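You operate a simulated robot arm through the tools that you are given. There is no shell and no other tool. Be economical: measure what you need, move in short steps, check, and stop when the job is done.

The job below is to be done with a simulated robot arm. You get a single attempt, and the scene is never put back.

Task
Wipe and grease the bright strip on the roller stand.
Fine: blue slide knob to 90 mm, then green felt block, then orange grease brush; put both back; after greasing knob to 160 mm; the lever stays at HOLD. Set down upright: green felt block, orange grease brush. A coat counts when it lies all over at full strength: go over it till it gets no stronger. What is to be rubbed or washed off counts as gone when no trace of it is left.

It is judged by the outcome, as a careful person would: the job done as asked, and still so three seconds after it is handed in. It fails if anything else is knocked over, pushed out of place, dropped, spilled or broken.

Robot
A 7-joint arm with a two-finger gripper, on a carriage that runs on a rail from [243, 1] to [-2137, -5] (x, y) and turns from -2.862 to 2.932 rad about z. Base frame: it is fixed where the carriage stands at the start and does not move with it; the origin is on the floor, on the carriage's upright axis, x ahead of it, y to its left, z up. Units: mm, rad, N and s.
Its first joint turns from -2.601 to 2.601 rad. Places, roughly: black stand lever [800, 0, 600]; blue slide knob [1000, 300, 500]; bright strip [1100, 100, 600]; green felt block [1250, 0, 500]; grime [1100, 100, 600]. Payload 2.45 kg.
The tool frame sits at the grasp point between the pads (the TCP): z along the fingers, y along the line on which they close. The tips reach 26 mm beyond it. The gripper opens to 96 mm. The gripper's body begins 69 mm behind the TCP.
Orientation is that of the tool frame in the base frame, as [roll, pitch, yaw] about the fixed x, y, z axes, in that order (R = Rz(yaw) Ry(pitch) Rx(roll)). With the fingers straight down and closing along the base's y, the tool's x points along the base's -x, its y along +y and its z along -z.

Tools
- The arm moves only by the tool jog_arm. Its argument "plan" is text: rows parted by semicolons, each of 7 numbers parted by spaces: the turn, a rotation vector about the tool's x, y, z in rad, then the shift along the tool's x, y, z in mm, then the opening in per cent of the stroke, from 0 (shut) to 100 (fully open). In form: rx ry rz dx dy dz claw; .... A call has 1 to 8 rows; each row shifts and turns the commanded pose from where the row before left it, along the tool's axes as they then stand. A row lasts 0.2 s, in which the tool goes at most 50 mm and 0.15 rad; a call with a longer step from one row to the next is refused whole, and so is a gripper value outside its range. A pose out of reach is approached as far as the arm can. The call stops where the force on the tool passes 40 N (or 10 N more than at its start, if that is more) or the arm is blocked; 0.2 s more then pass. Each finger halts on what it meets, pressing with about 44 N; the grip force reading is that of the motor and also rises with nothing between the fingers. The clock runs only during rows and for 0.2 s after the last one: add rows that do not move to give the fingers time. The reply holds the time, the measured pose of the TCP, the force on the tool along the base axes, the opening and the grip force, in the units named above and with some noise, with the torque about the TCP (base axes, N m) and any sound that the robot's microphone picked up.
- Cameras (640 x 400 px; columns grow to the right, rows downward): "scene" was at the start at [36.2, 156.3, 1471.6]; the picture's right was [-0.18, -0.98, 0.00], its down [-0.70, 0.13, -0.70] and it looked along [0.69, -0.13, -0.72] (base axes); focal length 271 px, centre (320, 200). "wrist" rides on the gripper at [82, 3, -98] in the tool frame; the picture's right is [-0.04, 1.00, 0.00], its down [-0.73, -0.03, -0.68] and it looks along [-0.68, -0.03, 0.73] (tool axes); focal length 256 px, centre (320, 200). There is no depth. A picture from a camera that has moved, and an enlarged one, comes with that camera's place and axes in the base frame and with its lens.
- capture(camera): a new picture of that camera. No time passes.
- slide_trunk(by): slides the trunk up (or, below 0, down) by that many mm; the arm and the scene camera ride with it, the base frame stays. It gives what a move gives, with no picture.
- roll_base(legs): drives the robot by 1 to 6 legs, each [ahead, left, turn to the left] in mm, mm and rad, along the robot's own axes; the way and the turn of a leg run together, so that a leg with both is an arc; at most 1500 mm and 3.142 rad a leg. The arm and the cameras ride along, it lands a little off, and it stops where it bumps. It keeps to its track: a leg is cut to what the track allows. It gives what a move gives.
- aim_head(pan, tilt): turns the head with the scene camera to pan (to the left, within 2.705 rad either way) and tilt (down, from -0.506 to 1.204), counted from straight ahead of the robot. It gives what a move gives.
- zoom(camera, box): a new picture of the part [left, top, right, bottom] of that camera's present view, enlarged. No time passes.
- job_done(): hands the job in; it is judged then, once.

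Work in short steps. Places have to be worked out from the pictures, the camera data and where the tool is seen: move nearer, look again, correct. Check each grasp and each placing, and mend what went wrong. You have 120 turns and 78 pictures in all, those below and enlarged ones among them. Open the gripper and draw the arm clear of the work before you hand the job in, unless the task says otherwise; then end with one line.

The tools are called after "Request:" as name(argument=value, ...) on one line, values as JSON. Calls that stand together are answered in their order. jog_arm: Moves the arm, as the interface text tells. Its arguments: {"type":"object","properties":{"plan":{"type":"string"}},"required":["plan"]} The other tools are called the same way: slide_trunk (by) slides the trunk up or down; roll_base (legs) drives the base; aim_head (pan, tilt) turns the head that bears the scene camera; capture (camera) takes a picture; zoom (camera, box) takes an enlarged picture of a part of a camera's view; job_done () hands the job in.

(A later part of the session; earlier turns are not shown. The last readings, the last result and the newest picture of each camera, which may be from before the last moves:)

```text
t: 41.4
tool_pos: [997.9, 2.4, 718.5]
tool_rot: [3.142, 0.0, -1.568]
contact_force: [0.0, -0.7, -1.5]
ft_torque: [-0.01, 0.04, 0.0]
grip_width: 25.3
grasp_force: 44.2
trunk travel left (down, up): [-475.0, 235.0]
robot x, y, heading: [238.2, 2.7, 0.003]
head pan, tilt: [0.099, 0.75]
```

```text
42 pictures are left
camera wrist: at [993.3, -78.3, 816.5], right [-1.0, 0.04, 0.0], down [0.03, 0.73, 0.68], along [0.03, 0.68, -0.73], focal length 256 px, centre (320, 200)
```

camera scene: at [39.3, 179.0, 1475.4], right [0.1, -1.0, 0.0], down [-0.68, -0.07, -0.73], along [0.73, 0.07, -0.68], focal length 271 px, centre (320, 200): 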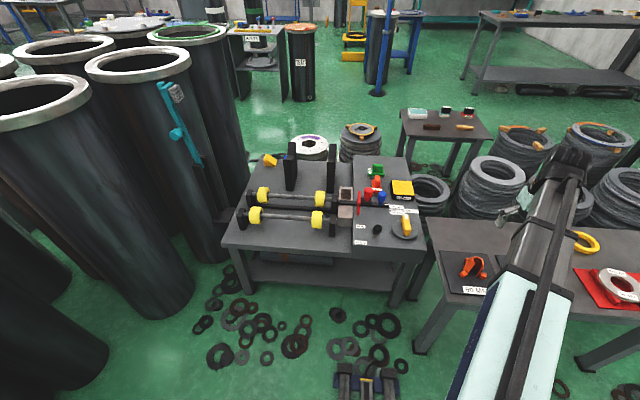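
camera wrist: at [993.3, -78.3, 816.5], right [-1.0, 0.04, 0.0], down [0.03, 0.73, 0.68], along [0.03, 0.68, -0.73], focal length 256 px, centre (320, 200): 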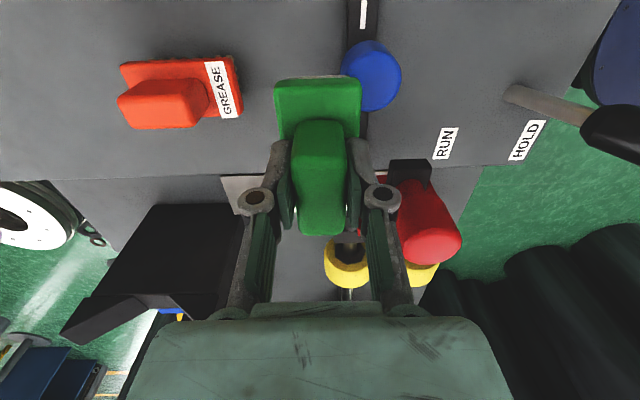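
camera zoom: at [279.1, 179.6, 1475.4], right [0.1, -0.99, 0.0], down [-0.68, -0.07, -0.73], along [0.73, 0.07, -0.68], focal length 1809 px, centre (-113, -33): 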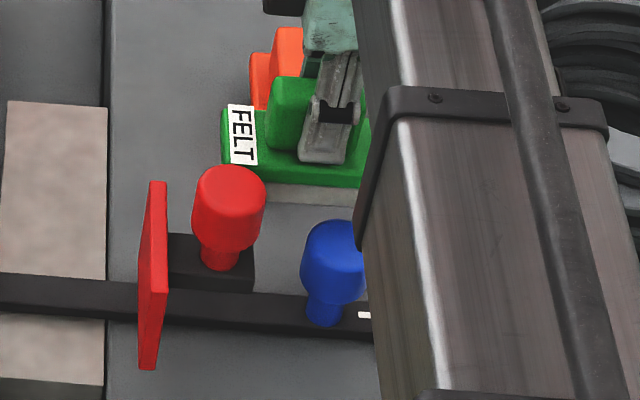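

The strip looks clean. I raise and carry the felt back to its place, clear above the brush.

Request:
jog_arm(plan="0 0 0 0 0 -40 10;0 0 0 3 -46 0 10;0 0 0 3 -46 0 10;0 0 0 3 -46 0 10;0 0 0 3 -46 0 10;0 0 0 4 -46 0 10;0 0 0 0 0 0 10")

Request:
capture(camera="wrist")

Request:
zoom(camera="scene", box=[345, 205, 425, 265])

```text
t: 43.0
tool_pos: [1229.6, -12.5, 756.0]
tool_rot: [3.141, 0.0, -1.569]
contact_force: [-0.4, 0.3, -3.4]
ft_torque: [-0.03, 0.02, 0.0]
grip_width: 25.4
grasp_force: 44.0
trunk travel left (down, up): [-475.0, 235.0]
robot x, y, heading: [239.6, 2.8, 0.003]
head pan, tilt: [0.099, 0.75]
```

```text
41 pictures are left
camera wrist: at [1226.5, -92.9, 854.9], right [-1.0, 0.04, 0.0], down [0.03, 0.73, 0.68], along [0.03, 0.68, -0.73], focal length 256 px, centre (320, 200)
```

wrist: 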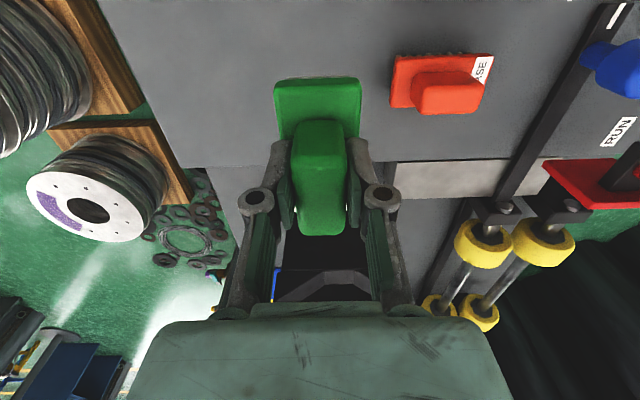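

```text
6.67 times, centred on (385, 235) of scene
camera zoom: at [279.4, 179.7, 1475.4], right [0.1, -0.99, 0.0], down [-0.68, -0.07, -0.73], along [0.73, 0.07, -0.68], focal length 1809 px, centre (-113, -33)
```

zoom: 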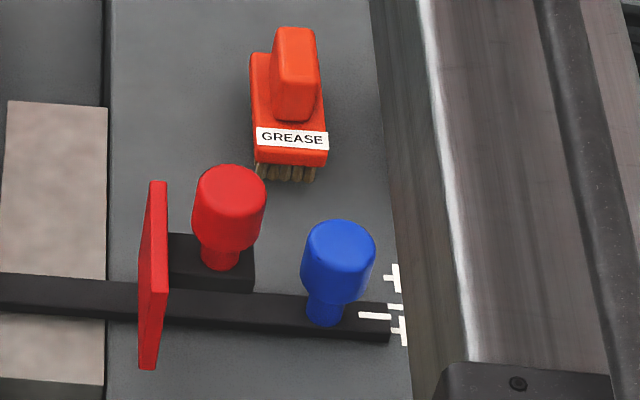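

Strip is clean and the scene undisturbed. I lower the felt: rest height is TCP z≈628.

Request:
jog_arm(plan="0 0 0 0 1 40 10;0 0 0 2 0 45 10;0 0 0 0 0 30 10;0 0 0 0 0 9 10;0 0 0 0 0 2 10;0 0 0 0 0 0 10")

```text
t: 44.4
tool_pos: [1226.7, -11.7, 631.1]
tool_rot: [-3.14, 0.0, -1.567]
contact_force: [-0.2, -0.7, -1.9]
ft_torque: [0.0, 0.02, 0.0]
grip_width: 25.1
grasp_force: 43.6
trunk travel left (down, up): [-475.0, 235.0]
robot x, y, heading: [243.3, 0.1, 0.002]
head pan, tilt: [0.099, 0.75]
```

Request:
jog_arm(plan="0 0 0 2 0 1.5 10;0 0 0 0 0 1 10;0 0 0 0 0 0.7 10;0 0 0 0 0 0 10")

```text
t: 45.4
tool_pos: [1226.4, -15.1, 628.1]
tool_rot: [3.142, 0.0, -1.569]
contact_force: [0.0, -0.2, -1.0]
ft_torque: [-0.03, -0.01, 0.04]
grip_width: 25.2
grasp_force: 44.1
trunk travel left (down, up): [-475.0, 235.0]
robot x, y, heading: [244.5, 2.4, 0.006]
head pan, tilt: [0.099, 0.75]
```

Request:
jog_arm(plan="0 0 0 0 0 1 10;0 0 0 0 0 0.7 10;0 0 0 0 0 0 10")

```text
t: 46.2
tool_pos: [1227.0, -15.3, 627.2]
tool_rot: [-3.14, 0.0, -1.568]
contact_force: [1.1, 0.7, 7.4]
ft_torque: [0.01, 0.03, 0.01]
grip_width: 25.3
grasp_force: 44.3
trunk travel left (down, up): [-475.0, 235.0]
robot x, y, heading: [236.8, 2.2, 0.001]
head pan, tilt: [0.099, 0.75]
```

It rests on the console (7 N). I release and rise.

Request:
jog_arm(plan="0 0 0 0 0 0 40;0 0 0 0 0 0 70;0 0 0 0 0 0 70;0 0 0 0 0 -30 70;0 0 0 0 0 -40 70;0 0 0 0 0 -40 70;0 0 0 0 0 0 70")

Request:
capture(camera="wrist")

```text
t: 47.8
tool_pos: [1225.6, -16.9, 733.8]
tool_rot: [-3.14, 0.0, -1.568]
contact_force: [-0.8, 0.1, 0.1]
ft_torque: [-0.02, -0.01, 0.0]
grip_width: 67.0
grasp_force: 0.0
trunk travel left (down, up): [-475.0, 235.0]
robot x, y, heading: [243.2, 4.1, 0.004]
head pan, tilt: [0.099, 0.75]
```

```text
39 pictures are left
camera wrist: at [1221.5, -97.5, 833.1], right [-1.0, 0.04, 0.0], down [0.03, 0.73, 0.68], along [0.03, 0.68, -0.73], focal length 256 px, centre (320, 200)
```

wrist: 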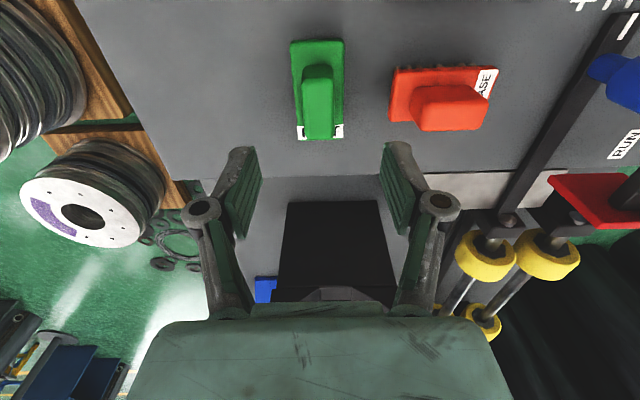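

Felt is back upright at its place. Brush centre is near (1115, -3); I move there and turn the gripper back to close along y.

Request:
jog_arm(plan="0 0 0.14 0 0 -10 70;0 0 0.14 0 0 0 70;0 0 0.14 0 0 0 70;0 0 0.14 0 0 0 70;0 0 0.14 0 0 0 70;0 0 0.14 0 0 0 70;0 0 0.14 0 0 0 70;0 0 0.14 0 0 0 70")

Request:
jog_arm(plan="0 0 0.15 0 0 0 70;0 0 0.15 0 0 0 70;0 0 0.148 0 0 0 70;0 0 0 45 5 0 70;0 0 0 45 5 0 70;0 0 0 25 4 0 70;0 0 0 0 0 0 70")

Request:
capture(camera="wrist")

```text
t: 49.6
tool_pos: [1228.2, -14.9, 746.7]
tool_rot: [-3.141, 0.0, -2.691]
contact_force: [-0.1, 0.2, 1.1]
ft_torque: [0.01, 0.0, 0.0]
grip_width: 67.0
grasp_force: 0.0
trunk travel left (down, up): [-475.0, 235.0]
robot x, y, heading: [243.9, -0.8, 0.003]
head pan, tilt: [0.099, 0.75]
```

```text
t: 51.2
tool_pos: [1111.3, -1.9, 745.5]
tool_rot: [3.141, 0.0, -3.135]
contact_force: [-0.4, 0.8, -0.5]
ft_torque: [0.0, -0.02, -0.01]
grip_width: 67.0
grasp_force: 0.2
trunk travel left (down, up): [-475.0, 235.0]
robot x, y, heading: [236.3, 0.3, -0.003]
head pan, tilt: [0.099, 0.75]
```

```text
38 pictures are left
camera wrist: at [1029.3, 1.5, 844.4], right [0.03, 1.0, 0.0], down [0.73, -0.03, 0.68], along [0.68, -0.02, -0.73], focal length 256 px, centre (320, 200)
```

wrist: 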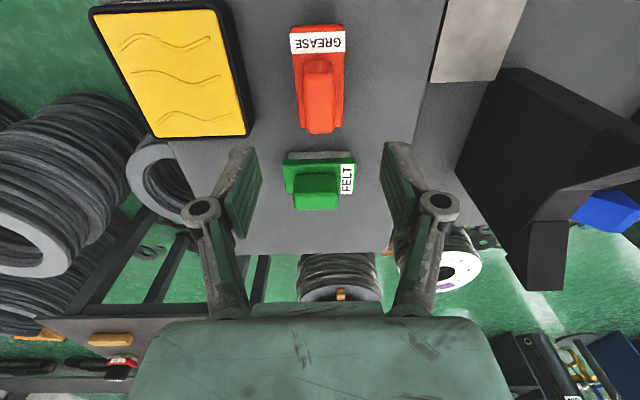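

Brush handle centre ≈(1116, -3), about 30 mm wide; the grease pad is centred near (1110, -131). I lower to z≈632 and close.

Request:
jog_arm(plan="0 0 0 -5 -1 40 70;0 0 0 0 0 45 70;0 0 0 0 0 28 70;0 0 0 0 0 0 45;0 0 0 0 0 0 20;0 0 0 0 0 0 10;0 0 0 0 0 0 10;0 0 0 0 0 0 10")

Request:
capture(camera="wrist")

```text
t: 53.0
tool_pos: [1117.3, -1.8, 634.4]
tool_rot: [3.142, 0.0, -3.137]
contact_force: [0.7, 0.1, 0.7]
ft_torque: [-0.01, -0.02, 0.0]
grip_width: 25.1
grasp_force: 44.7
trunk travel left (down, up): [-475.0, 235.0]
robot x, y, heading: [243.9, 1.8, 0.004]
head pan, tilt: [0.099, 0.75]
```

```text
37 pictures are left
camera wrist: at [1034.8, 1.1, 732.6], right [0.03, 1.0, 0.0], down [0.73, -0.03, 0.68], along [0.68, -0.02, -0.73], focal length 256 px, centre (320, 200)
```

wrist: 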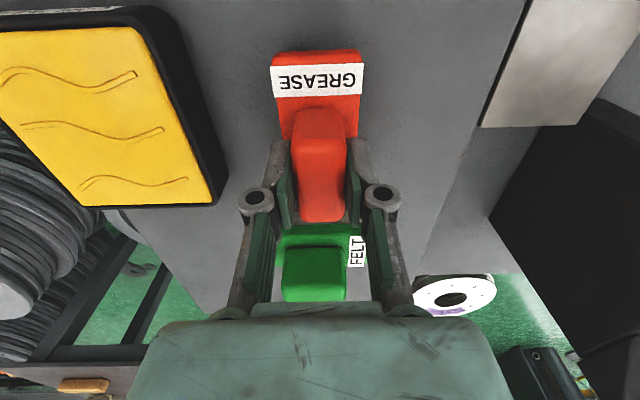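

Gripped on the handle (rest pose TCP ≈1117, -2, 633.5). I lift and move over the grease pad.

Request:
jog_arm(plan="0 0 0 0 0 -25 10;0 0 0 0 0 -40 10;0 0 0 2 -43 0 10;0 0 0 2 -43 0 10;0 0 0 2 -43 0 10;0 0 0 0 0 0 10")

Request:
capture(camera="wrist")

Request:
zoom(camera="scene", box=[345, 185, 465, 275])

```text
t: 54.4
tool_pos: [1110.3, -131.7, 698.4]
tool_rot: [3.141, 0.001, -3.137]
contact_force: [-0.4, 0.2, -2.4]
ft_torque: [0.01, 0.03, -0.04]
grip_width: 25.2
grasp_force: 43.7
trunk travel left (down, up): [-475.0, 235.0]
robot x, y, heading: [244.5, -2.4, 0.007]
head pan, tilt: [0.099, 0.75]
```

```text
36 pictures are left
camera wrist: at [1027.8, -128.3, 795.8], right [0.03, 1.0, 0.0], down [0.73, -0.03, 0.68], along [0.68, -0.02, -0.73], focal length 256 px, centre (320, 200)
```

wrist: 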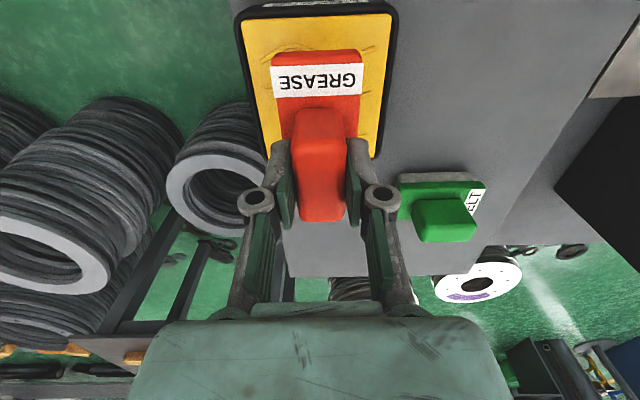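

```text
4.44 times, centred on (405, 230) of scene
camera zoom: at [279.1, 179.5, 1475.4], right [0.1, -0.99, 0.0], down [-0.68, -0.07, -0.73], along [0.73, 0.07, -0.68], focal length 1206 px, centre (-58, 67)
```

zoom: 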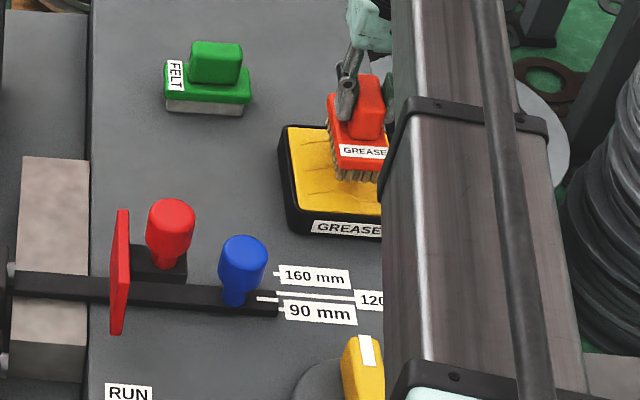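

Brush is centred over the pad. I lower in small steps to contact.

Request:
jog_arm(plan="0 0 0 0 0 20 10;0 0 0 0 0 8 10;0 0 0 0 0 4 10;0 0 0 0 0 3 10;0 0 0 0 0 2 10;0 0 0 0 0 2 10;0 0 0 0 0 0 10")

```text
t: 55.4
tool_pos: [1111.1, -131.3, 669.9]
tool_rot: [-3.141, 0.006, -3.137]
contact_force: [-4.0, 1.3, 22.5]
ft_torque: [0.07, 0.39, -0.03]
grip_width: 25.3
grasp_force: 43.8
trunk travel left (down, up): [-475.0, 235.0]
robot x, y, heading: [240.2, 1.8, 0.008]
head pan, tilt: [0.099, 0.75]
stopped in row 5: the force on the tool passed its limit at 42 N (the readings are from after the stop); the commanded pose is now the measured one
```

Contact at z≈670. I ease off a little and rub the brush lightly over the pad.

Request:
jog_arm(plan="0 0 0 0 0 -0.8 10;0 0 0 -8 0 0 10;0 0 0 8 0 0 10;0 0 0 8 0 0 10;0 0 0 -8 0 0 10;0 0 0 0 6 0 10;0 0 0 0 -6 0 10;0 0 0 0 0 0 10")

Request:
jog_arm(plan="0 0 0 0 0 -20 10;0 0 0 0 0 -30 10;0 0 0 0 0 -20 10;0 0 0 0 0 0 10")

Request:
capture(camera="wrist")

Request:
zoom(camera="scene", box=[395, 175, 455, 245])

```text
t: 57.2
tool_pos: [1109.6, -129.5, 670.7]
tool_rot: [-3.141, 0.005, -3.134]
contact_force: [-11.1, 5.3, 31.4]
ft_torque: [0.28, 0.4, 0.06]
grip_width: 25.3
grasp_force: 43.7
trunk travel left (down, up): [-475.0, 235.0]
robot x, y, heading: [240.0, 3.1, 0.004]
head pan, tilt: [0.099, 0.75]
```

```text
t: 58.2
tool_pos: [1112.4, -131.4, 736.6]
tool_rot: [-3.14, 0.005, -3.138]
contact_force: [0.3, 0.5, -2.5]
ft_torque: [-0.02, -0.03, 0.01]
grip_width: 25.4
grasp_force: 44.0
trunk travel left (down, up): [-475.0, 235.0]
robot x, y, heading: [241.6, 2.2, 0.005]
head pan, tilt: [0.099, 0.75]
```

```text
34 pictures are left
camera wrist: at [1029.4, -127.9, 834.1], right [0.03, 1.0, 0.0], down [0.73, -0.02, 0.68], along [0.68, -0.02, -0.73], focal length 256 px, centre (320, 200)
```

wrist: 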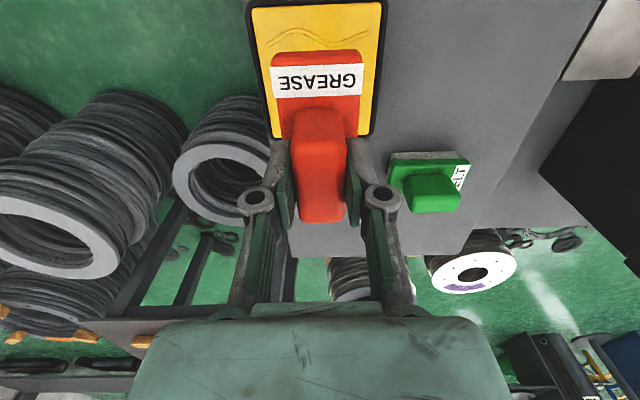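

```text
5.71 times, centred on (425, 210) of scene
camera zoom: at [279.1, 179.7, 1475.4], right [0.1, -0.99, 0.0], down [-0.68, -0.07, -0.73], along [0.73, 0.07, -0.68], focal length 1551 px, centre (-280, 143)
```

zoom: 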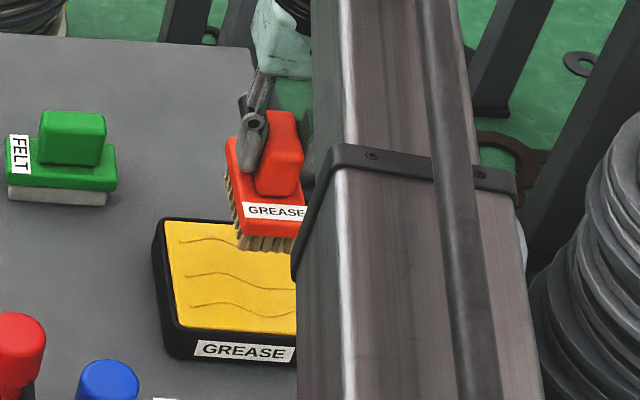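

Brush loaded. I carry it to over the strip's clean part (≈1060, 144), keeping it parallel to the strip and clear of the post at y≥205.

Request:
jog_arm(plan="0 0 0 9 45 0 10;0 0 0 9 45 0 10;0 0 0 9 46 0 10;0 0 0 9 46 0 10;0 0 0 9 46 0 10;0 0 0 7 47 0 10;0 0 0 0 0 0 10")

Request:
capture(camera="wrist")

Request:
zoom(camera="scene", box=[325, 170, 425, 270])

```text
t: 59.8
tool_pos: [1056.9, 143.0, 736.6]
tool_rot: [-3.141, 0.003, -3.136]
contact_force: [-0.9, -0.3, -2.1]
ft_torque: [-0.03, -0.03, -0.02]
grip_width: 25.4
grasp_force: 43.7
trunk travel left (down, up): [-475.0, 235.0]
robot x, y, heading: [241.1, 1.2, 0.002]
head pan, tilt: [0.099, 0.75]
```

```text
32 pictures are left
camera wrist: at [974.7, 146.1, 835.1], right [0.03, 1.0, 0.0], down [0.73, -0.02, 0.68], along [0.68, -0.02, -0.73], focal length 256 px, centre (320, 200)
```

wrist: 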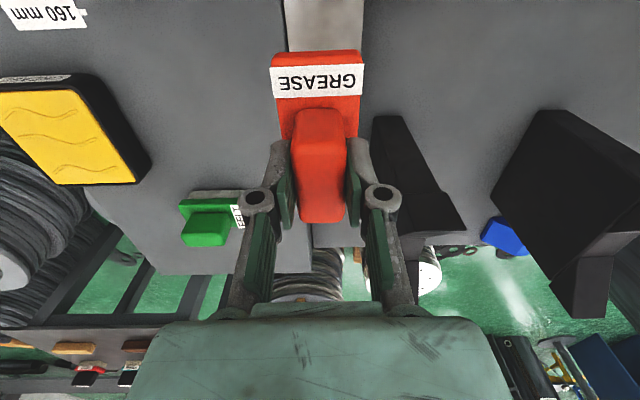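

```text
4.00 times, centred on (375, 220) of scene
camera zoom: at [279.1, 180.0, 1475.4], right [0.1, -0.99, 0.0], down [-0.68, -0.07, -0.73], along [0.73, 0.07, -0.68], focal length 1086 px, centre (100, 120)
```

zoom: 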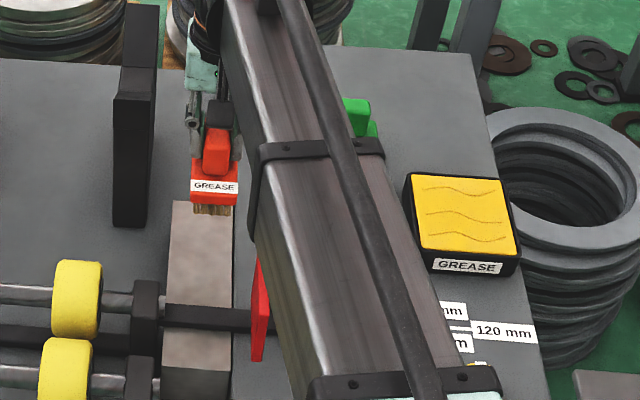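

The strip spans y≈112–181 (centre 147); the post corner is at ≈(1127, 210). I centre and lower to near contact.

Request:
jog_arm(plan="0 0 0 0 3 40 10;0 0 0 0 0 40 10;0 0 0 0 0 14 10;0 0 0 0 0 5 10;0 0 0 0 0 2 10;0 0 0 0 0 0 10")

```text
t: 61.2
tool_pos: [1059.0, 147.1, 635.7]
tool_rot: [3.141, 0.002, -3.137]
contact_force: [0.0, 1.1, -1.4]
ft_torque: [0.02, 0.01, 0.01]
grip_width: 25.2
grasp_force: 44.3
trunk travel left (down, up): [-475.0, 235.0]
robot x, y, heading: [239.4, -2.0, 0.002]
head pan, tilt: [0.099, 0.75]
```

Request:
jog_arm(plan="0 0 0 0 0 1 10;0 0 0 0 0 1 10;0 0 0 0 0 1 10;0 0 0 0 0 0 10")

```text
t: 62.2
tool_pos: [1059.2, 146.7, 634.6]
tool_rot: [-3.141, 0.006, -3.136]
contact_force: [1.8, -0.7, 14.1]
ft_torque: [0.02, -0.04, -0.03]
grip_width: 25.3
grasp_force: 44.1
trunk travel left (down, up): [-475.0, 235.0]
robot x, y, heading: [235.6, -1.5, 0.003]
head pan, tilt: [0.099, 0.75]
```

Contact with 14 N. I stroke the first lane (y≈137), then the second (y≈155).

Request:
jog_arm(plan="0 0 0 -15 -5 0 10;0 0 0 -15 -5 0 10;0 0 0 20 0 0 10;0 0 0 20 0 0 10;0 0 0 20 0 0 10;0 0 0 -20 0 0 10;0 0 0 -20 0 0 10;0 0 0 -20 0 0 10")

Request:
jog_arm(plan="0 0 0 0 9 0 10;0 0 0 0 9 0 10;0 0 0 20 0 0 10;0 0 0 20 0 0 10;0 0 0 20 0 0 10;0 0 0 -20 0 0 10;0 0 0 -20 0 0 10;0 0 0 -20 0 0 10")

Request:
jog_arm(plan="0 0 0 20 -3 0 10;0 0 0 20 -3 0 10;0 0 0 20 -2 0 10;0 0 0 0 0 0 10")

Request:
capture(camera="wrist")

Request:
zoom(camera="scene", box=[345, 205, 425, 265])

```text
t: 64.0
tool_pos: [1088.1, 135.2, 633.7]
tool_rot: [-3.141, 0.005, -3.137]
contact_force: [-6.7, 1.4, 24.0]
ft_torque: [0.04, 0.04, -0.03]
grip_width: 25.3
grasp_force: 43.8
trunk travel left (down, up): [-475.0, 235.0]
robot x, y, heading: [239.3, 0.3, 0.002]
head pan, tilt: [0.099, 0.75]
```

```text
t: 65.8
tool_pos: [1087.1, 153.6, 632.5]
tool_rot: [3.141, 0.004, -3.136]
contact_force: [-9.0, 0.5, 29.5]
ft_torque: [-0.01, 1.14, -0.04]
grip_width: 25.4
grasp_force: 43.8
trunk travel left (down, up): [-475.0, 235.0]
robot x, y, heading: [241.3, -1.7, 0.006]
head pan, tilt: [0.099, 0.75]
```

```text
t: 66.8
tool_pos: [1028.0, 146.8, 633.0]
tool_rot: [-3.14, 0.006, -3.136]
contact_force: [3.8, -1.6, 17.3]
ft_torque: [-0.05, -0.96, 0.02]
grip_width: 25.2
grasp_force: 43.7
trunk travel left (down, up): [-475.0, 235.0]
robot x, y, heading: [239.5, 4.3, 0.0]
head pan, tilt: [0.099, 0.75]
```

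```text
30 pictures are left
camera wrist: at [945.0, 149.8, 731.2], right [0.03, 1.0, 0.0], down [0.73, -0.02, 0.68], along [0.68, -0.02, -0.73], focal length 256 px, centre (320, 200)
```

wrist: 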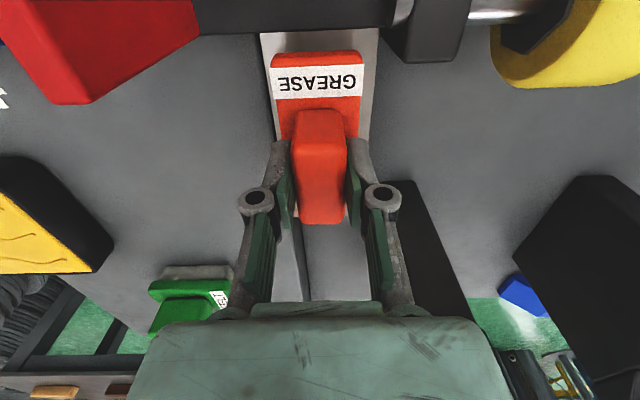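

```text
6.67 times, centred on (385, 235) of scene
camera zoom: at [277.3, 179.4, 1475.5], right [0.1, -0.99, 0.0], down [-0.68, -0.07, -0.73], along [0.73, 0.07, -0.68], focal length 1809 px, centre (-113, -33)
```

zoom: 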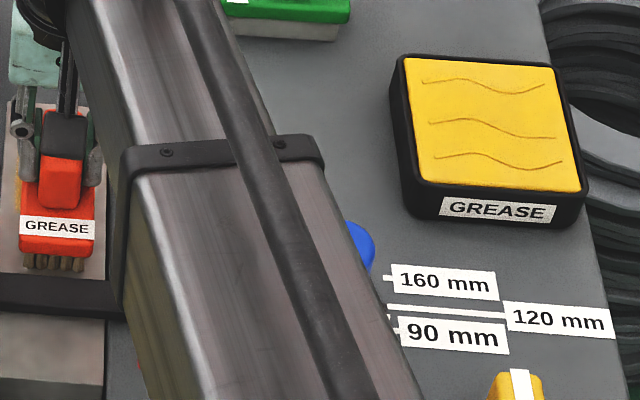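

Some amber coat shows. I lift, swing toward the pad and look at the strip.

Request:
jog_arm(plan="0 0 0 0 0 -35 10;0 0 0 -9 -3 -40 10;0 0 0 -15 -46 -28 10;0 0 0 -15 -46 0 10;0 0 0 -15 -46 0 10;0 0 0 -15 -46 0 10;0 0 0 -14 -46 0 10;0 0 0 0 -46 0 10")

Request:
zoom(camera="scene", box=[345, 210, 415, 265])

```text
refused: row 3 steps farther than a row can; nothing moved
```

```text
7.27 times, centred on (380, 238) of scene
camera zoom: at [277.3, 179.4, 1475.5], right [0.1, -0.99, 0.0], down [-0.68, -0.07, -0.73], along [0.73, 0.07, -0.68], focal length 1974 px, centre (-116, -73)
```

zoom: 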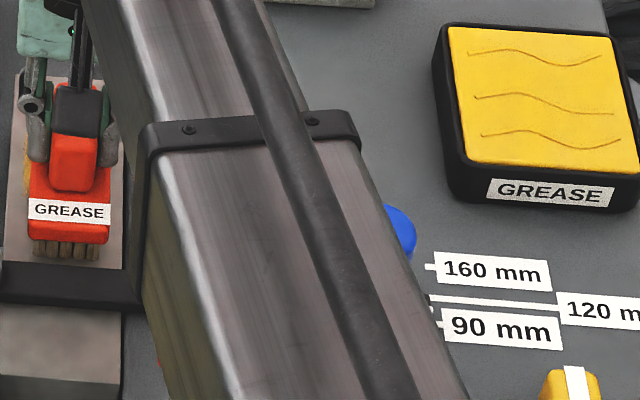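

One row was too long; I repeat with shorter steps.

Request:
jog_arm(plan="0 0 0 0 0 -35 10;0 0 0 -9 -3 -40 10;0 0 0 -10 -30 -28 10;0 0 0 -14 -46 0 10;0 0 0 -14 -46 0 10;0 0 0 -14 -46 0 10;0 0 0 -14 -46 0 10;0 0 0 0 -46 0 10")

Request:
zoom(camera="scene", box=[345, 210, 415, 265])

```text
t: 68.6
tool_pos: [1106.2, -117.4, 734.0]
tool_rot: [-3.139, 0.004, -3.136]
contact_force: [-0.1, 0.5, -1.7]
ft_torque: [-0.02, -0.01, -0.04]
grip_width: 24.8
grasp_force: 44.1
trunk travel left (down, up): [-475.0, 235.0]
robot x, y, heading: [240.7, 1.5, 0.001]
head pan, tilt: [0.099, 0.75]
```

```text
7.27 times, centred on (380, 238) of scene
camera zoom: at [279.2, 180.2, 1475.4], right [0.1, -0.99, 0.0], down [-0.68, -0.07, -0.73], along [0.73, 0.07, -0.68], focal length 1974 px, centre (-116, -73)
```

zoom: 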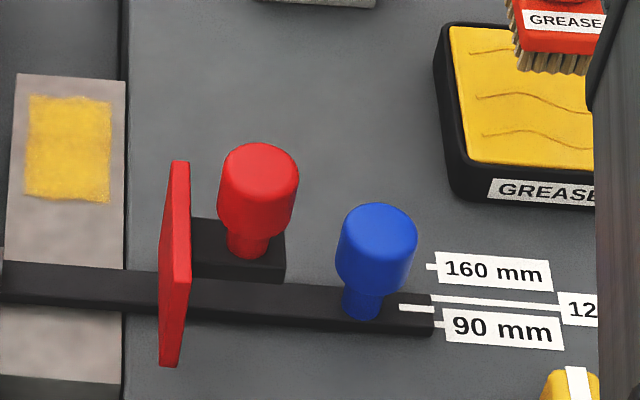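

The coat takes exactly on the formerly grimy patch, still thin. I reload the brush on the pad.

Request:
jog_arm(plan="0 0 0 -3 -13 30 10;0 0 0 0 0 28 10;0 0 0 0 0 3 10;0 0 0 0 0 1.5 10;0 0 0 -7 0 0 10;0 0 0 7 0 0 10;0 0 0 7 0 0 10;0 0 0 -7 0 0 10")

```text
t: 70.4
tool_pos: [1107.1, -128.1, 673.7]
tool_rot: [-3.139, 0.004, -3.137]
contact_force: [-0.9, 0.4, -2.4]
ft_torque: [-0.01, -0.03, 0.0]
grip_width: 25.0
grasp_force: 44.4
trunk travel left (down, up): [-475.0, 235.0]
robot x, y, heading: [240.9, -3.9, 0.002]
head pan, tilt: [0.099, 0.75]
```

Request:
jog_arm(plan="0 0 0 0 0 1.5 10;0 0 0 0 0 1 10;0 0 0 0 0 0.7 10;0 0 0 -7 0 0 10;0 0 0 7 0 0 10;0 0 0 7 0 0 10;0 0 0 -7 0 0 10;0 0 0 0 0 0 10")

```text
t: 72.2
tool_pos: [1108.5, -128.5, 669.3]
tool_rot: [3.141, 0.004, -3.137]
contact_force: [0.2, -0.4, -2.0]
ft_torque: [0.0, 0.01, -0.01]
grip_width: 25.1
grasp_force: 44.0
trunk travel left (down, up): [-475.0, 235.0]
robot x, y, heading: [240.3, 0.2, -0.001]
head pan, tilt: [0.099, 0.75]
```

Request:
jog_arm(plan="0 0 0 0 0 1 10;0 0 0 0 0 1 10;0 0 0 0 0 0 10")

```text
t: 73.0
tool_pos: [1108.0, -127.9, 669.6]
tool_rot: [3.141, 0.007, -3.136]
contact_force: [0.5, 0.7, 4.2]
ft_torque: [0.0, -0.19, 0.0]
grip_width: 25.0
grasp_force: 44.6
trunk travel left (down, up): [-475.0, 235.0]
robot x, y, heading: [244.4, 1.3, 0.006]
head pan, tilt: [0.099, 0.75]
```

Light contact; one more bit down, rub, then lift and carry back to the strip.

Request:
jog_arm(plan="0 0 0 0 0 0.8 10;0 0 0 -7 0 0 10;0 0 0 7 0 0 10;0 0 0 7 0 0 10;0 0 0 -7 0 0 10;0 0 0 0 0 -25 10;0 0 0 0 0 -40 10;0 0 0 0 0 0 10")

Request:
jog_arm(plan="0 0 0 6 45 0 10;0 0 0 6 45 0 10;0 0 0 6 46 0 10;0 0 0 6 46 0 10;0 0 0 6 46 0 10;0 0 0 5 46 0 10;0 0 0 0 0 0 10")

```text
t: 74.8
tool_pos: [1107.9, -129.6, 731.3]
tool_rot: [3.142, 0.002, -3.135]
contact_force: [0.5, 0.1, -1.5]
ft_torque: [-0.02, -0.02, 0.03]
grip_width: 25.3
grasp_force: 44.2
trunk travel left (down, up): [-475.0, 235.0]
robot x, y, heading: [245.4, -0.9, 0.003]
head pan, tilt: [0.099, 0.75]
```

```text
t: 76.4
tool_pos: [1070.1, 145.4, 730.2]
tool_rot: [3.141, 0.004, -3.137]
contact_force: [0.3, -0.4, -2.2]
ft_torque: [0.0, -0.01, -0.01]
grip_width: 25.2
grasp_force: 43.8
trunk travel left (down, up): [-475.0, 235.0]
robot x, y, heading: [242.6, 0.2, 0.003]
head pan, tilt: [0.099, 0.75]
```

I lower onto the patch (contact near 634).

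Request:
jog_arm(plan="0 0 0 0 0 45 10;0 0 0 0 0 40 10;0 0 0 0 0 8 10;0 0 0 0 0 1.5 10;0 0 0 0 0 1 10;0 0 0 0 0 0.8 10;0 0 0 0 0 0 10")

```text
t: 78.0
tool_pos: [1071.1, 144.1, 635.2]
tool_rot: [3.142, 0.003, -3.136]
contact_force: [0.2, 0.8, -1.3]
ft_torque: [0.01, -0.02, -0.02]
grip_width: 25.2
grasp_force: 43.8
trunk travel left (down, up): [-475.0, 235.0]
robot x, y, heading: [241.0, 3.1, 0.003]
head pan, tilt: [0.099, 0.75]
```

Request:
jog_arm(plan="0 0 0 0 0 1.2 10;0 0 0 0 0 1 10;0 0 0 0 0 0 10")

```text
t: 78.8
tool_pos: [1071.4, 144.9, 633.3]
tool_rot: [-3.141, 0.004, -3.136]
contact_force: [0.4, 0.4, 1.6]
ft_torque: [-0.04, -0.07, 0.0]
grip_width: 25.1
grasp_force: 43.8
trunk travel left (down, up): [-475.0, 235.0]
robot x, y, heading: [241.6, -1.2, 0.005]
head pan, tilt: [0.099, 0.75]
```

Request:
jog_arm(plan="0 0 0 -9 -4 0.9 10;0 0 0 -9 -4 0 10;0 0 0 20 0 0 10;0 0 0 20 0 0 10;0 0 0 15 0 0 10;0 0 0 -20 0 0 10;0 0 0 -20 0 0 10;0 0 0 -15 0 0 10")

Request:
jog_arm(plan="0 0 0 0 8 0 10;0 0 0 0 8 0 10;0 0 0 20 0 0 10;0 0 0 20 0 0 10;0 0 0 15 0 0 10;0 0 0 -20 0 0 10;0 0 0 -20 0 0 10;0 0 0 -15 0 0 10")

Request:
jog_arm(plan="0 0 0 20 -4 0 10;0 0 0 20 -4 0 10;0 0 0 15 0 0 10;0 0 0 -20 0 0 10;0 0 0 -20 0 0 10;0 0 0 -15 0 0 10;0 0 0 20 0 0 10")

Request:
jog_arm(plan="0 0 0 0 0 -35 10;0 0 0 0 -3 -40 10;0 0 0 -8 -35 -25 10;0 0 0 -8 -46 0 10;0 0 0 -8 -46 0 10;0 0 0 -8 -46 0 10;0 0 0 -4 -46 0 10;0 0 0 0 -46 0 10")

Request:
zoom(camera="scene", box=[340, 210, 390, 245])

```text
t: 80.6
tool_pos: [1088.8, 136.6, 632.8]
tool_rot: [-3.139, 0.006, -3.135]
contact_force: [-3.6, 0.7, 13.3]
ft_torque: [0.02, -0.25, 0.01]
grip_width: 25.4
grasp_force: 43.7
trunk travel left (down, up): [-475.0, 235.0]
robot x, y, heading: [233.2, 0.8, 0.004]
head pan, tilt: [0.099, 0.75]
```

```text
t: 82.4
tool_pos: [1088.7, 152.6, 633.3]
tool_rot: [-3.141, 0.007, -3.137]
contact_force: [-3.8, 0.1, 12.4]
ft_torque: [0.04, -0.25, -0.02]
grip_width: 25.2
grasp_force: 43.9
trunk travel left (down, up): [-475.0, 235.0]
robot x, y, heading: [240.1, 3.6, 0.004]
head pan, tilt: [0.099, 0.75]
```

```text
t: 84.0
tool_pos: [1070.4, 143.6, 633.4]
tool_rot: [-3.14, 0.007, -3.137]
contact_force: [2.5, -0.7, 12.8]
ft_torque: [-0.03, -0.2, 0.04]
grip_width: 24.9
grasp_force: 44.1
trunk travel left (down, up): [-475.0, 235.0]
robot x, y, heading: [244.1, -0.9, 0.006]
head pan, tilt: [0.099, 0.75]
```

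```text
t: 85.8
tool_pos: [1108.5, -123.7, 733.5]
tool_rot: [-3.14, 0.004, -3.135]
contact_force: [-0.3, -0.5, -1.1]
ft_torque: [-0.03, 0.0, 0.01]
grip_width: 25.1
grasp_force: 44.3
trunk travel left (down, up): [-475.0, 235.0]
robot x, y, heading: [240.5, 2.1, 0.002]
head pan, tilt: [0.099, 0.75]
```

```text
11.43 times, centred on (365, 228) of scene
camera zoom: at [279.1, 180.2, 1475.4], right [0.1, -0.99, 0.0], down [-0.68, -0.07, -0.73], along [0.73, 0.07, -0.68], focal length 3102 px, centre (-194, -114)
```

zoom: 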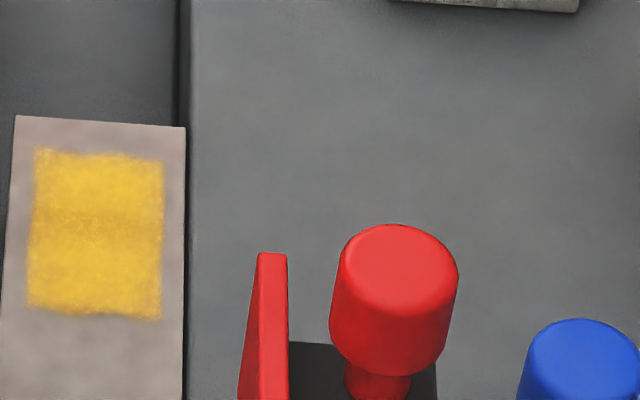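

Stronger but not yet uniform. Another load and pass.

Request:
jog_arm(plan="0 0 0 0 -6 40 10;0 0 0 0 0 22 10;0 0 0 0 0 2 10;0 0 0 0 0 1 10;0 0 0 0 0 1 10;0 0 0 0 0 0 10")

```text
t: 87.2
tool_pos: [1107.3, -130.4, 667.9]
tool_rot: [-3.14, 0.005, -3.136]
contact_force: [1.3, -2.8, 9.3]
ft_torque: [-0.11, -0.16, -0.03]
grip_width: 25.3
grasp_force: 44.6
trunk travel left (down, up): [-475.0, 235.0]
robot x, y, heading: [241.7, -0.7, 0.001]
head pan, tilt: [0.099, 0.75]
```

Request:
jog_arm(plan="0 0 0 -7 0 0 10;0 0 0 7 0 0 10;0 0 0 7 0 0 10;0 0 0 -7 0 0 10;0 0 0 0 0 -25 10;0 0 0 0 0 -40 10;0 0 0 0 0 0 10")

Request:
jog_arm(plan="0 0 0 6 45 0 10;0 0 0 6 45 0 10;0 0 0 6 46 0 10;0 0 0 6 46 0 10;0 0 0 6 46 0 10;0 0 0 5 46 0 10;0 0 0 0 0 0 10")

Request:
jog_arm(plan="0 0 0 0 0 45 10;0 0 0 0 0 40 10;0 0 0 0 0 10 10;0 0 0 0 0 1 10;0 0 0 0 0 1 10;0 0 0 0 0 0.5 10;0 0 0 0 0 0 10")

```text
t: 88.8
tool_pos: [1106.1, -130.3, 730.7]
tool_rot: [-3.142, 0.003, -3.136]
contact_force: [-0.9, 0.4, -1.0]
ft_torque: [0.04, -0.01, -0.01]
grip_width: 24.9
grasp_force: 44.3
trunk travel left (down, up): [-475.0, 235.0]
robot x, y, heading: [237.2, 3.6, 0.004]
head pan, tilt: [0.099, 0.75]
```

```text
t: 90.4
tool_pos: [1071.5, 147.0, 731.4]
tool_rot: [-3.14, 0.004, -3.136]
contact_force: [-0.2, 0.1, -2.2]
ft_torque: [-0.01, -0.01, 0.03]
grip_width: 25.1
grasp_force: 44.3
trunk travel left (down, up): [-475.0, 235.0]
robot x, y, heading: [242.8, -0.6, 0.003]
head pan, tilt: [0.099, 0.75]
```

```text
t: 92.0
tool_pos: [1070.6, 143.8, 634.8]
tool_rot: [-3.141, 0.004, -3.137]
contact_force: [0.6, 0.6, -2.1]
ft_torque: [0.02, 0.03, -0.01]
grip_width: 25.5
grasp_force: 43.9
trunk travel left (down, up): [-475.0, 235.0]
robot x, y, heading: [243.4, 0.4, 0.002]
head pan, tilt: [0.099, 0.75]
```

Request:
jog_arm(plan="0 0 0 0 0 1 10;0 0 0 0 0 1 10;0 0 0 0 0 0.8 10;0 0 0 0 0 0 10")

```text
t: 93.0
tool_pos: [1070.3, 143.6, 633.6]
tool_rot: [3.139, 0.007, -3.135]
contact_force: [0.6, 0.4, 13.6]
ft_torque: [0.01, 0.11, 0.0]
grip_width: 25.5
grasp_force: 43.9
trunk travel left (down, up): [-475.0, 235.0]
robot x, y, heading: [244.8, 3.1, 0.003]
head pan, tilt: [0.099, 0.75]
```

Contact 14 N. Full strokes over both lanes again, twice.

Request:
jog_arm(plan="0 0 0 -10 -4 0 10;0 0 0 -10 -4 0 10;0 0 0 22 0 0 10;0 0 0 22 0 0 10;0 0 0 16 0 0 10;0 0 0 -22 0 0 10;0 0 0 -22 0 0 10;0 0 0 -16 0 0 10")

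Request:
jog_arm(plan="0 0 0 0 8 0 10;0 0 0 0 10 0 10;0 0 0 22 0 0 10;0 0 0 22 0 0 10;0 0 0 16 0 0 10;0 0 0 -22 0 0 10;0 0 0 -22 0 0 10;0 0 0 -16 0 0 10")

Request:
jog_arm(plan="0 0 0 0 -9 0 10;0 0 0 0 -9 0 10;0 0 0 22 0 0 10;0 0 0 22 0 0 10;0 0 0 16 0 0 10;0 0 0 -22 0 0 10;0 0 0 -22 0 0 10;0 0 0 -16 0 0 10")

Request:
jog_arm(plan="0 0 0 0 9 0 10;0 0 0 0 9 0 10;0 0 0 22 0 0 10;0 0 0 22 0 0 10;0 0 0 16 0 0 10;0 0 0 -22 -4 0 10;0 0 0 -18 -4 0 10;0 0 0 0 0 0 10")

Request:
jog_arm(plan="0 0 0 0 0 -35 10;0 0 0 0 -3 -40 10;0 0 0 -8 -35 -25 10;0 0 0 -8 -46 0 10;0 0 0 -8 -46 0 10;0 0 0 -8 -46 0 10;0 0 0 -4 -46 0 10;0 0 0 0 -46 0 10")

Request:
zoom(camera="scene", box=[340, 210, 390, 245])

```text
t: 94.8
tool_pos: [1089.0, 138.4, 634.2]
tool_rot: [-3.142, 0.005, -3.136]
contact_force: [-4.3, 0.0, 16.8]
ft_torque: [0.01, -0.03, -0.03]
grip_width: 25.2
grasp_force: 43.7
trunk travel left (down, up): [-475.0, 235.0]
robot x, y, heading: [241.1, -2.0, 0.004]
head pan, tilt: [0.099, 0.75]
```

```text
t: 96.6
tool_pos: [1090.9, 153.9, 634.3]
tool_rot: [-3.138, 0.004, -3.135]
contact_force: [-6.5, 0.3, 22.2]
ft_torque: [0.08, -0.03, 0.01]
grip_width: 25.3
grasp_force: 44.0
trunk travel left (down, up): [-475.0, 235.0]
robot x, y, heading: [244.7, -3.1, 0.003]
head pan, tilt: [0.099, 0.75]
```

```text
t: 98.4
tool_pos: [1089.7, 136.8, 632.9]
tool_rot: [-3.141, 0.006, -3.136]
contact_force: [-7.0, 0.8, 23.4]
ft_torque: [-0.03, -0.12, -0.03]
grip_width: 25.1
grasp_force: 44.3
trunk travel left (down, up): [-475.0, 235.0]
robot x, y, heading: [241.6, 1.0, 0.009]
head pan, tilt: [0.099, 0.75]
```

```text
t: 100.2
tool_pos: [1070.1, 145.9, 632.4]
tool_rot: [3.142, 0.007, -3.135]
contact_force: [-8.6, 3.4, 25.6]
ft_torque: [0.1, 0.02, 0.1]
grip_width: 25.2
grasp_force: 44.4
trunk travel left (down, up): [-475.0, 235.0]
robot x, y, heading: [243.2, 2.2, 0.003]
head pan, tilt: [0.099, 0.75]
```

```text
t: 102.0
tool_pos: [1108.2, -123.0, 732.4]
tool_rot: [-3.141, 0.002, -3.136]
contact_force: [-0.8, 0.8, -1.8]
ft_torque: [-0.01, -0.01, 0.02]
grip_width: 25.5
grasp_force: 44.0
trunk travel left (down, up): [-475.0, 235.0]
robot x, y, heading: [243.5, -2.7, 0.006]
head pan, tilt: [0.099, 0.75]
```

```text
11.43 times, centred on (365, 228) of scene
camera zoom: at [279.2, 180.2, 1475.4], right [0.1, -0.99, 0.0], down [-0.68, -0.07, -0.73], along [0.73, 0.07, -0.68], focal length 3102 px, centre (-194, -114)
```

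zoom: 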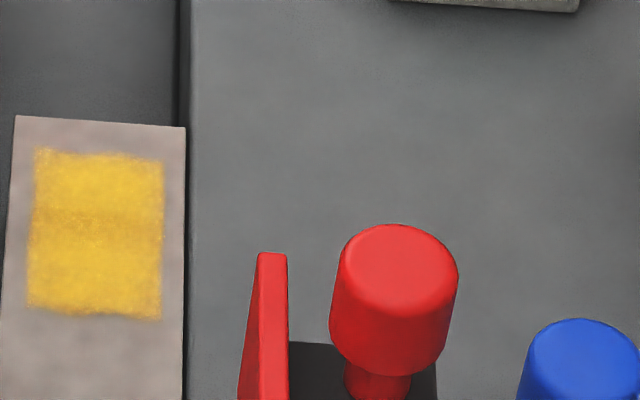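

No stronger than before: the coat is full and even. I carry the brush back to its place (1117, -2).

Request:
jog_arm(plan="0 0 0 -3 40 0 10;0 0 0 -3 40 0 10;0 0 0 -3 41 0 10;0 0 0 0 0 40 10;0 0 0 0 0 40 10;0 0 0 0 0 14 10;0 0 0 0 0 2 10;0 0 0 0 0 0 10")

```text
t: 103.8
tool_pos: [1115.1, -0.2, 635.1]
tool_rot: [-3.141, 0.002, -3.136]
contact_force: [-0.6, -0.2, -2.0]
ft_torque: [0.04, -0.03, 0.0]
grip_width: 25.1
grasp_force: 44.1
trunk travel left (down, up): [-475.0, 235.0]
robot x, y, heading: [237.9, 2.1, 0.004]
head pan, tilt: [0.099, 0.75]
```

Request:
jog_arm(plan="0 0 0 -1 -1 1 10;0 0 0 0 0 1 10;0 0 0 0 0 1 10;0 0 0 0 0 0 10")

```text
t: 104.8
tool_pos: [1117.4, -1.9, 632.6]
tool_rot: [3.14, 0.005, -3.137]
contact_force: [-0.1, -0.3, -1.3]
ft_torque: [-0.01, 0.03, 0.02]
grip_width: 25.0
grasp_force: 43.5
trunk travel left (down, up): [-475.0, 235.0]
robot x, y, heading: [238.6, -0.4, 0.011]
head pan, tilt: [0.099, 0.75]
```

Request:
jog_arm(plan="0 0 0 0 0 0.8 10;0 0 0 0 0 0.7 10;0 0 0 0 0 0 10")

```text
t: 105.6
tool_pos: [1117.0, -1.6, 632.0]
tool_rot: [-3.14, 0.005, -3.134]
contact_force: [1.3, -1.0, 6.5]
ft_torque: [-0.01, -0.27, -0.06]
grip_width: 25.1
grasp_force: 43.6
trunk travel left (down, up): [-475.0, 235.0]
robot x, y, heading: [241.2, -1.2, 0.006]
head pan, tilt: [0.099, 0.75]
```

It stands on the console (6.5 N). I release, rise and check.

Request:
jog_arm(plan="0 0 0 0 0 0 40;0 0 0 0 0 0 70;0 0 0 0 0 0 70;0 0 0 0 0 -30 70;0 0 0 0 0 -45 70;0 0 0 0 0 -45 70;0 0 0 0 0 0 65")

Request:
capture(camera="wrist")

```text
t: 107.2
tool_pos: [1119.1, -0.5, 752.1]
tool_rot: [3.141, 0.005, -3.136]
contact_force: [0.1, -0.6, 0.5]
ft_torque: [0.0, 0.01, 0.01]
grip_width: 62.4
grasp_force: 0.1
trunk travel left (down, up): [-475.0, 235.0]
robot x, y, heading: [242.2, 2.6, 0.004]
head pan, tilt: [0.099, 0.75]
```

```text
24 pictures are left
camera wrist: at [1035.1, 3.0, 849.3], right [0.03, 1.0, 0.0], down [0.73, -0.02, 0.68], along [0.68, -0.02, -0.73], focal length 256 px, centre (320, 200)
```

wrist: 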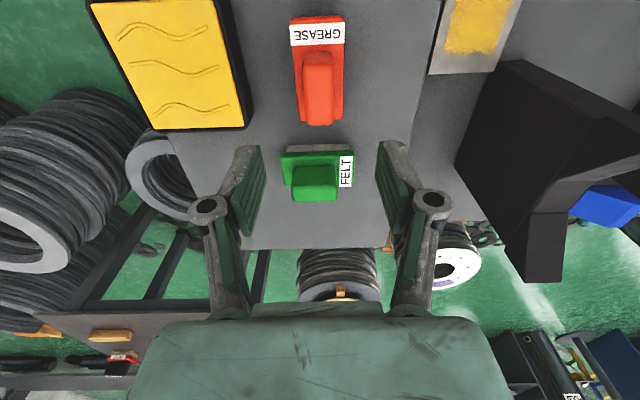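

Brush and felt stand in place. Now back to the blue knob: turn the gripper and go over (963, -21).

Request:
jog_arm(plan="0 0 -0.149 20 0 0 65;0 0 -0.149 20 0 0 65;0 0 -0.149 20 0 0 65;0 0 -0.149 0 0 0 65;0 0 -0.149 0 0 0 65;0 0 -0.149 0 0 0 65;0 0 -0.149 0 0 0 65;0 0 -0.149 0 0 0 65")

Request:
jog_arm(plan="0 0 -0.126 0 0 0 65;0 0 -0.126 0 0 0 65;0 0 -0.126 0 0 0 65;0 0 0 0 35 0 65;0 0 0 0 35 0 65;0 0 0 0 30 0 65;0 0 0 0 0 0 65")

Request:
capture(camera="wrist")

```text
t: 109.0
tool_pos: [1058.1, -11.1, 750.8]
tool_rot: [-3.135, 0.0, -1.941]
contact_force: [-0.1, 0.5, -0.5]
ft_torque: [0.02, 0.02, -0.03]
grip_width: 62.5
grasp_force: 0.1
trunk travel left (down, up): [-475.0, 235.0]
robot x, y, heading: [236.9, 2.1, 0.006]
head pan, tilt: [0.099, 0.75]
```

```text
t: 110.6
tool_pos: [958.0, -10.8, 750.9]
tool_rot: [-3.135, 0.0, -1.567]
contact_force: [0.0, -0.1, 0.7]
ft_torque: [0.03, -0.02, 0.02]
grip_width: 62.5
grasp_force: 0.0
trunk travel left (down, up): [-475.0, 235.0]
robot x, y, heading: [243.9, -4.1, 0.002]
head pan, tilt: [0.099, 0.75]
```

```text
23 pictures are left
camera wrist: at [953.2, -91.3, 849.5], right [-1.0, 0.03, 0.0], down [0.02, 0.73, 0.68], along [0.03, 0.68, -0.73], focal length 256 px, centre (320, 200)
```

wrist: 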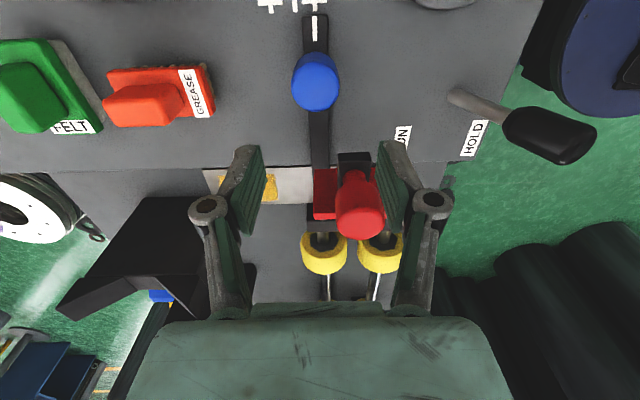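

I descend around the knob and close.

Request:
jog_arm(plan="0 0 0 10 -4.5 25 65;0 0 0 0 0 40 65;0 0 0 0 0 35 65;0 0 0 0 0 22 65;0 0 0 0 0 0 45;0 0 0 0 0 0 30;0 0 0 0 0 0 30;0 0 0 0 0 0 30")

```text
t: 112.4
tool_pos: [963.6, -20.0, 629.6]
tool_rot: [-3.139, 0.0, -1.565]
contact_force: [-8.9, -1.4, 0.5]
ft_torque: [0.06, 0.94, 0.06]
grip_width: 38.8
grasp_force: 44.4
trunk travel left (down, up): [-475.0, 235.0]
robot x, y, heading: [240.4, 3.0, 0.005]
head pan, tilt: [0.099, 0.75]
```

Request:
jog_arm(plan="0 0 0 0 -5 0 30;0 0 0 0 -5 0 30;0 0 0 0 -5 0 30;0 0 0 0 -5 0 30;0 0 0 0 -5 0 30;0 0 0 0 -5 0 30;0 0 0 0 -2 0 30;0 0 0 0 0 0 30")

Request:
zoom(camera="wrist", box=[220, 0, 420, 125])

```text
t: 114.2
tool_pos: [994.7, -21.3, 629.3]
tool_rot: [-3.137, -0.001, -1.566]
contact_force: [-4.4, 3.6, -1.0]
ft_torque: [0.19, 0.04, 0.03]
grip_width: 38.9
grasp_force: 44.4
trunk travel left (down, up): [-475.0, 235.0]
robot x, y, heading: [243.6, -2.2, 0.005]
head pan, tilt: [0.099, 0.75]
```

```text
3.20 times, centred on (320, 62) of wrist
camera zoom: at [990.8, -101.8, 726.6], right [-1.0, 0.03, -0.01], down [0.02, 0.73, 0.68], along [0.03, 0.68, -0.73], focal length 819 px, centre (320, 640)
```

zoom: 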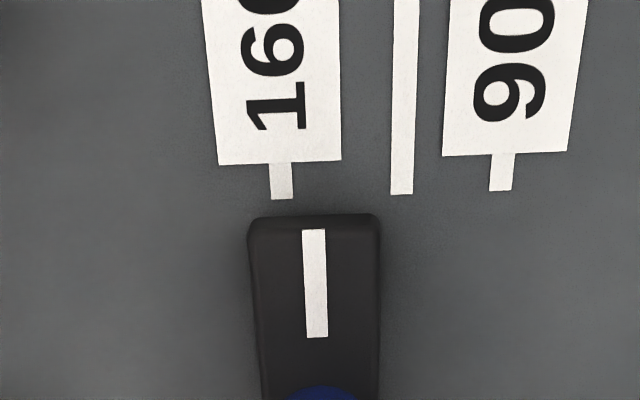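

About 4.8 mm to go to the 160 tick.

Request:
jog_arm(plan="0 0 0 0 -2.4 0 30;0 0 0 0 -2.2 0 30;0 0 0 0 0 0 30")

Request:
zoom(camera="wrist", box=[220, 0, 420, 125])

```text
t: 115.0
tool_pos: [1000.3, -21.1, 629.2]
tool_rot: [-3.137, -0.001, -1.565]
contact_force: [0.9, 3.4, 2.8]
ft_torque: [0.29, -0.06, 0.0]
grip_width: 39.3
grasp_force: 45.5
trunk travel left (down, up): [-475.0, 235.0]
robot x, y, heading: [236.5, 2.2, 0.002]
head pan, tilt: [0.099, 0.75]
```

```text
3.20 times, centred on (320, 62) of wrist
camera zoom: at [996.3, -101.7, 726.6], right [-1.0, 0.03, -0.01], down [0.02, 0.73, 0.68], along [0.03, 0.68, -0.73], focal length 819 px, centre (320, 640)
```

zoom: 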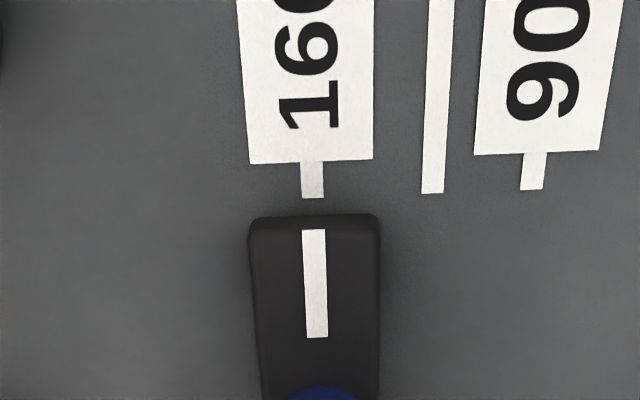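

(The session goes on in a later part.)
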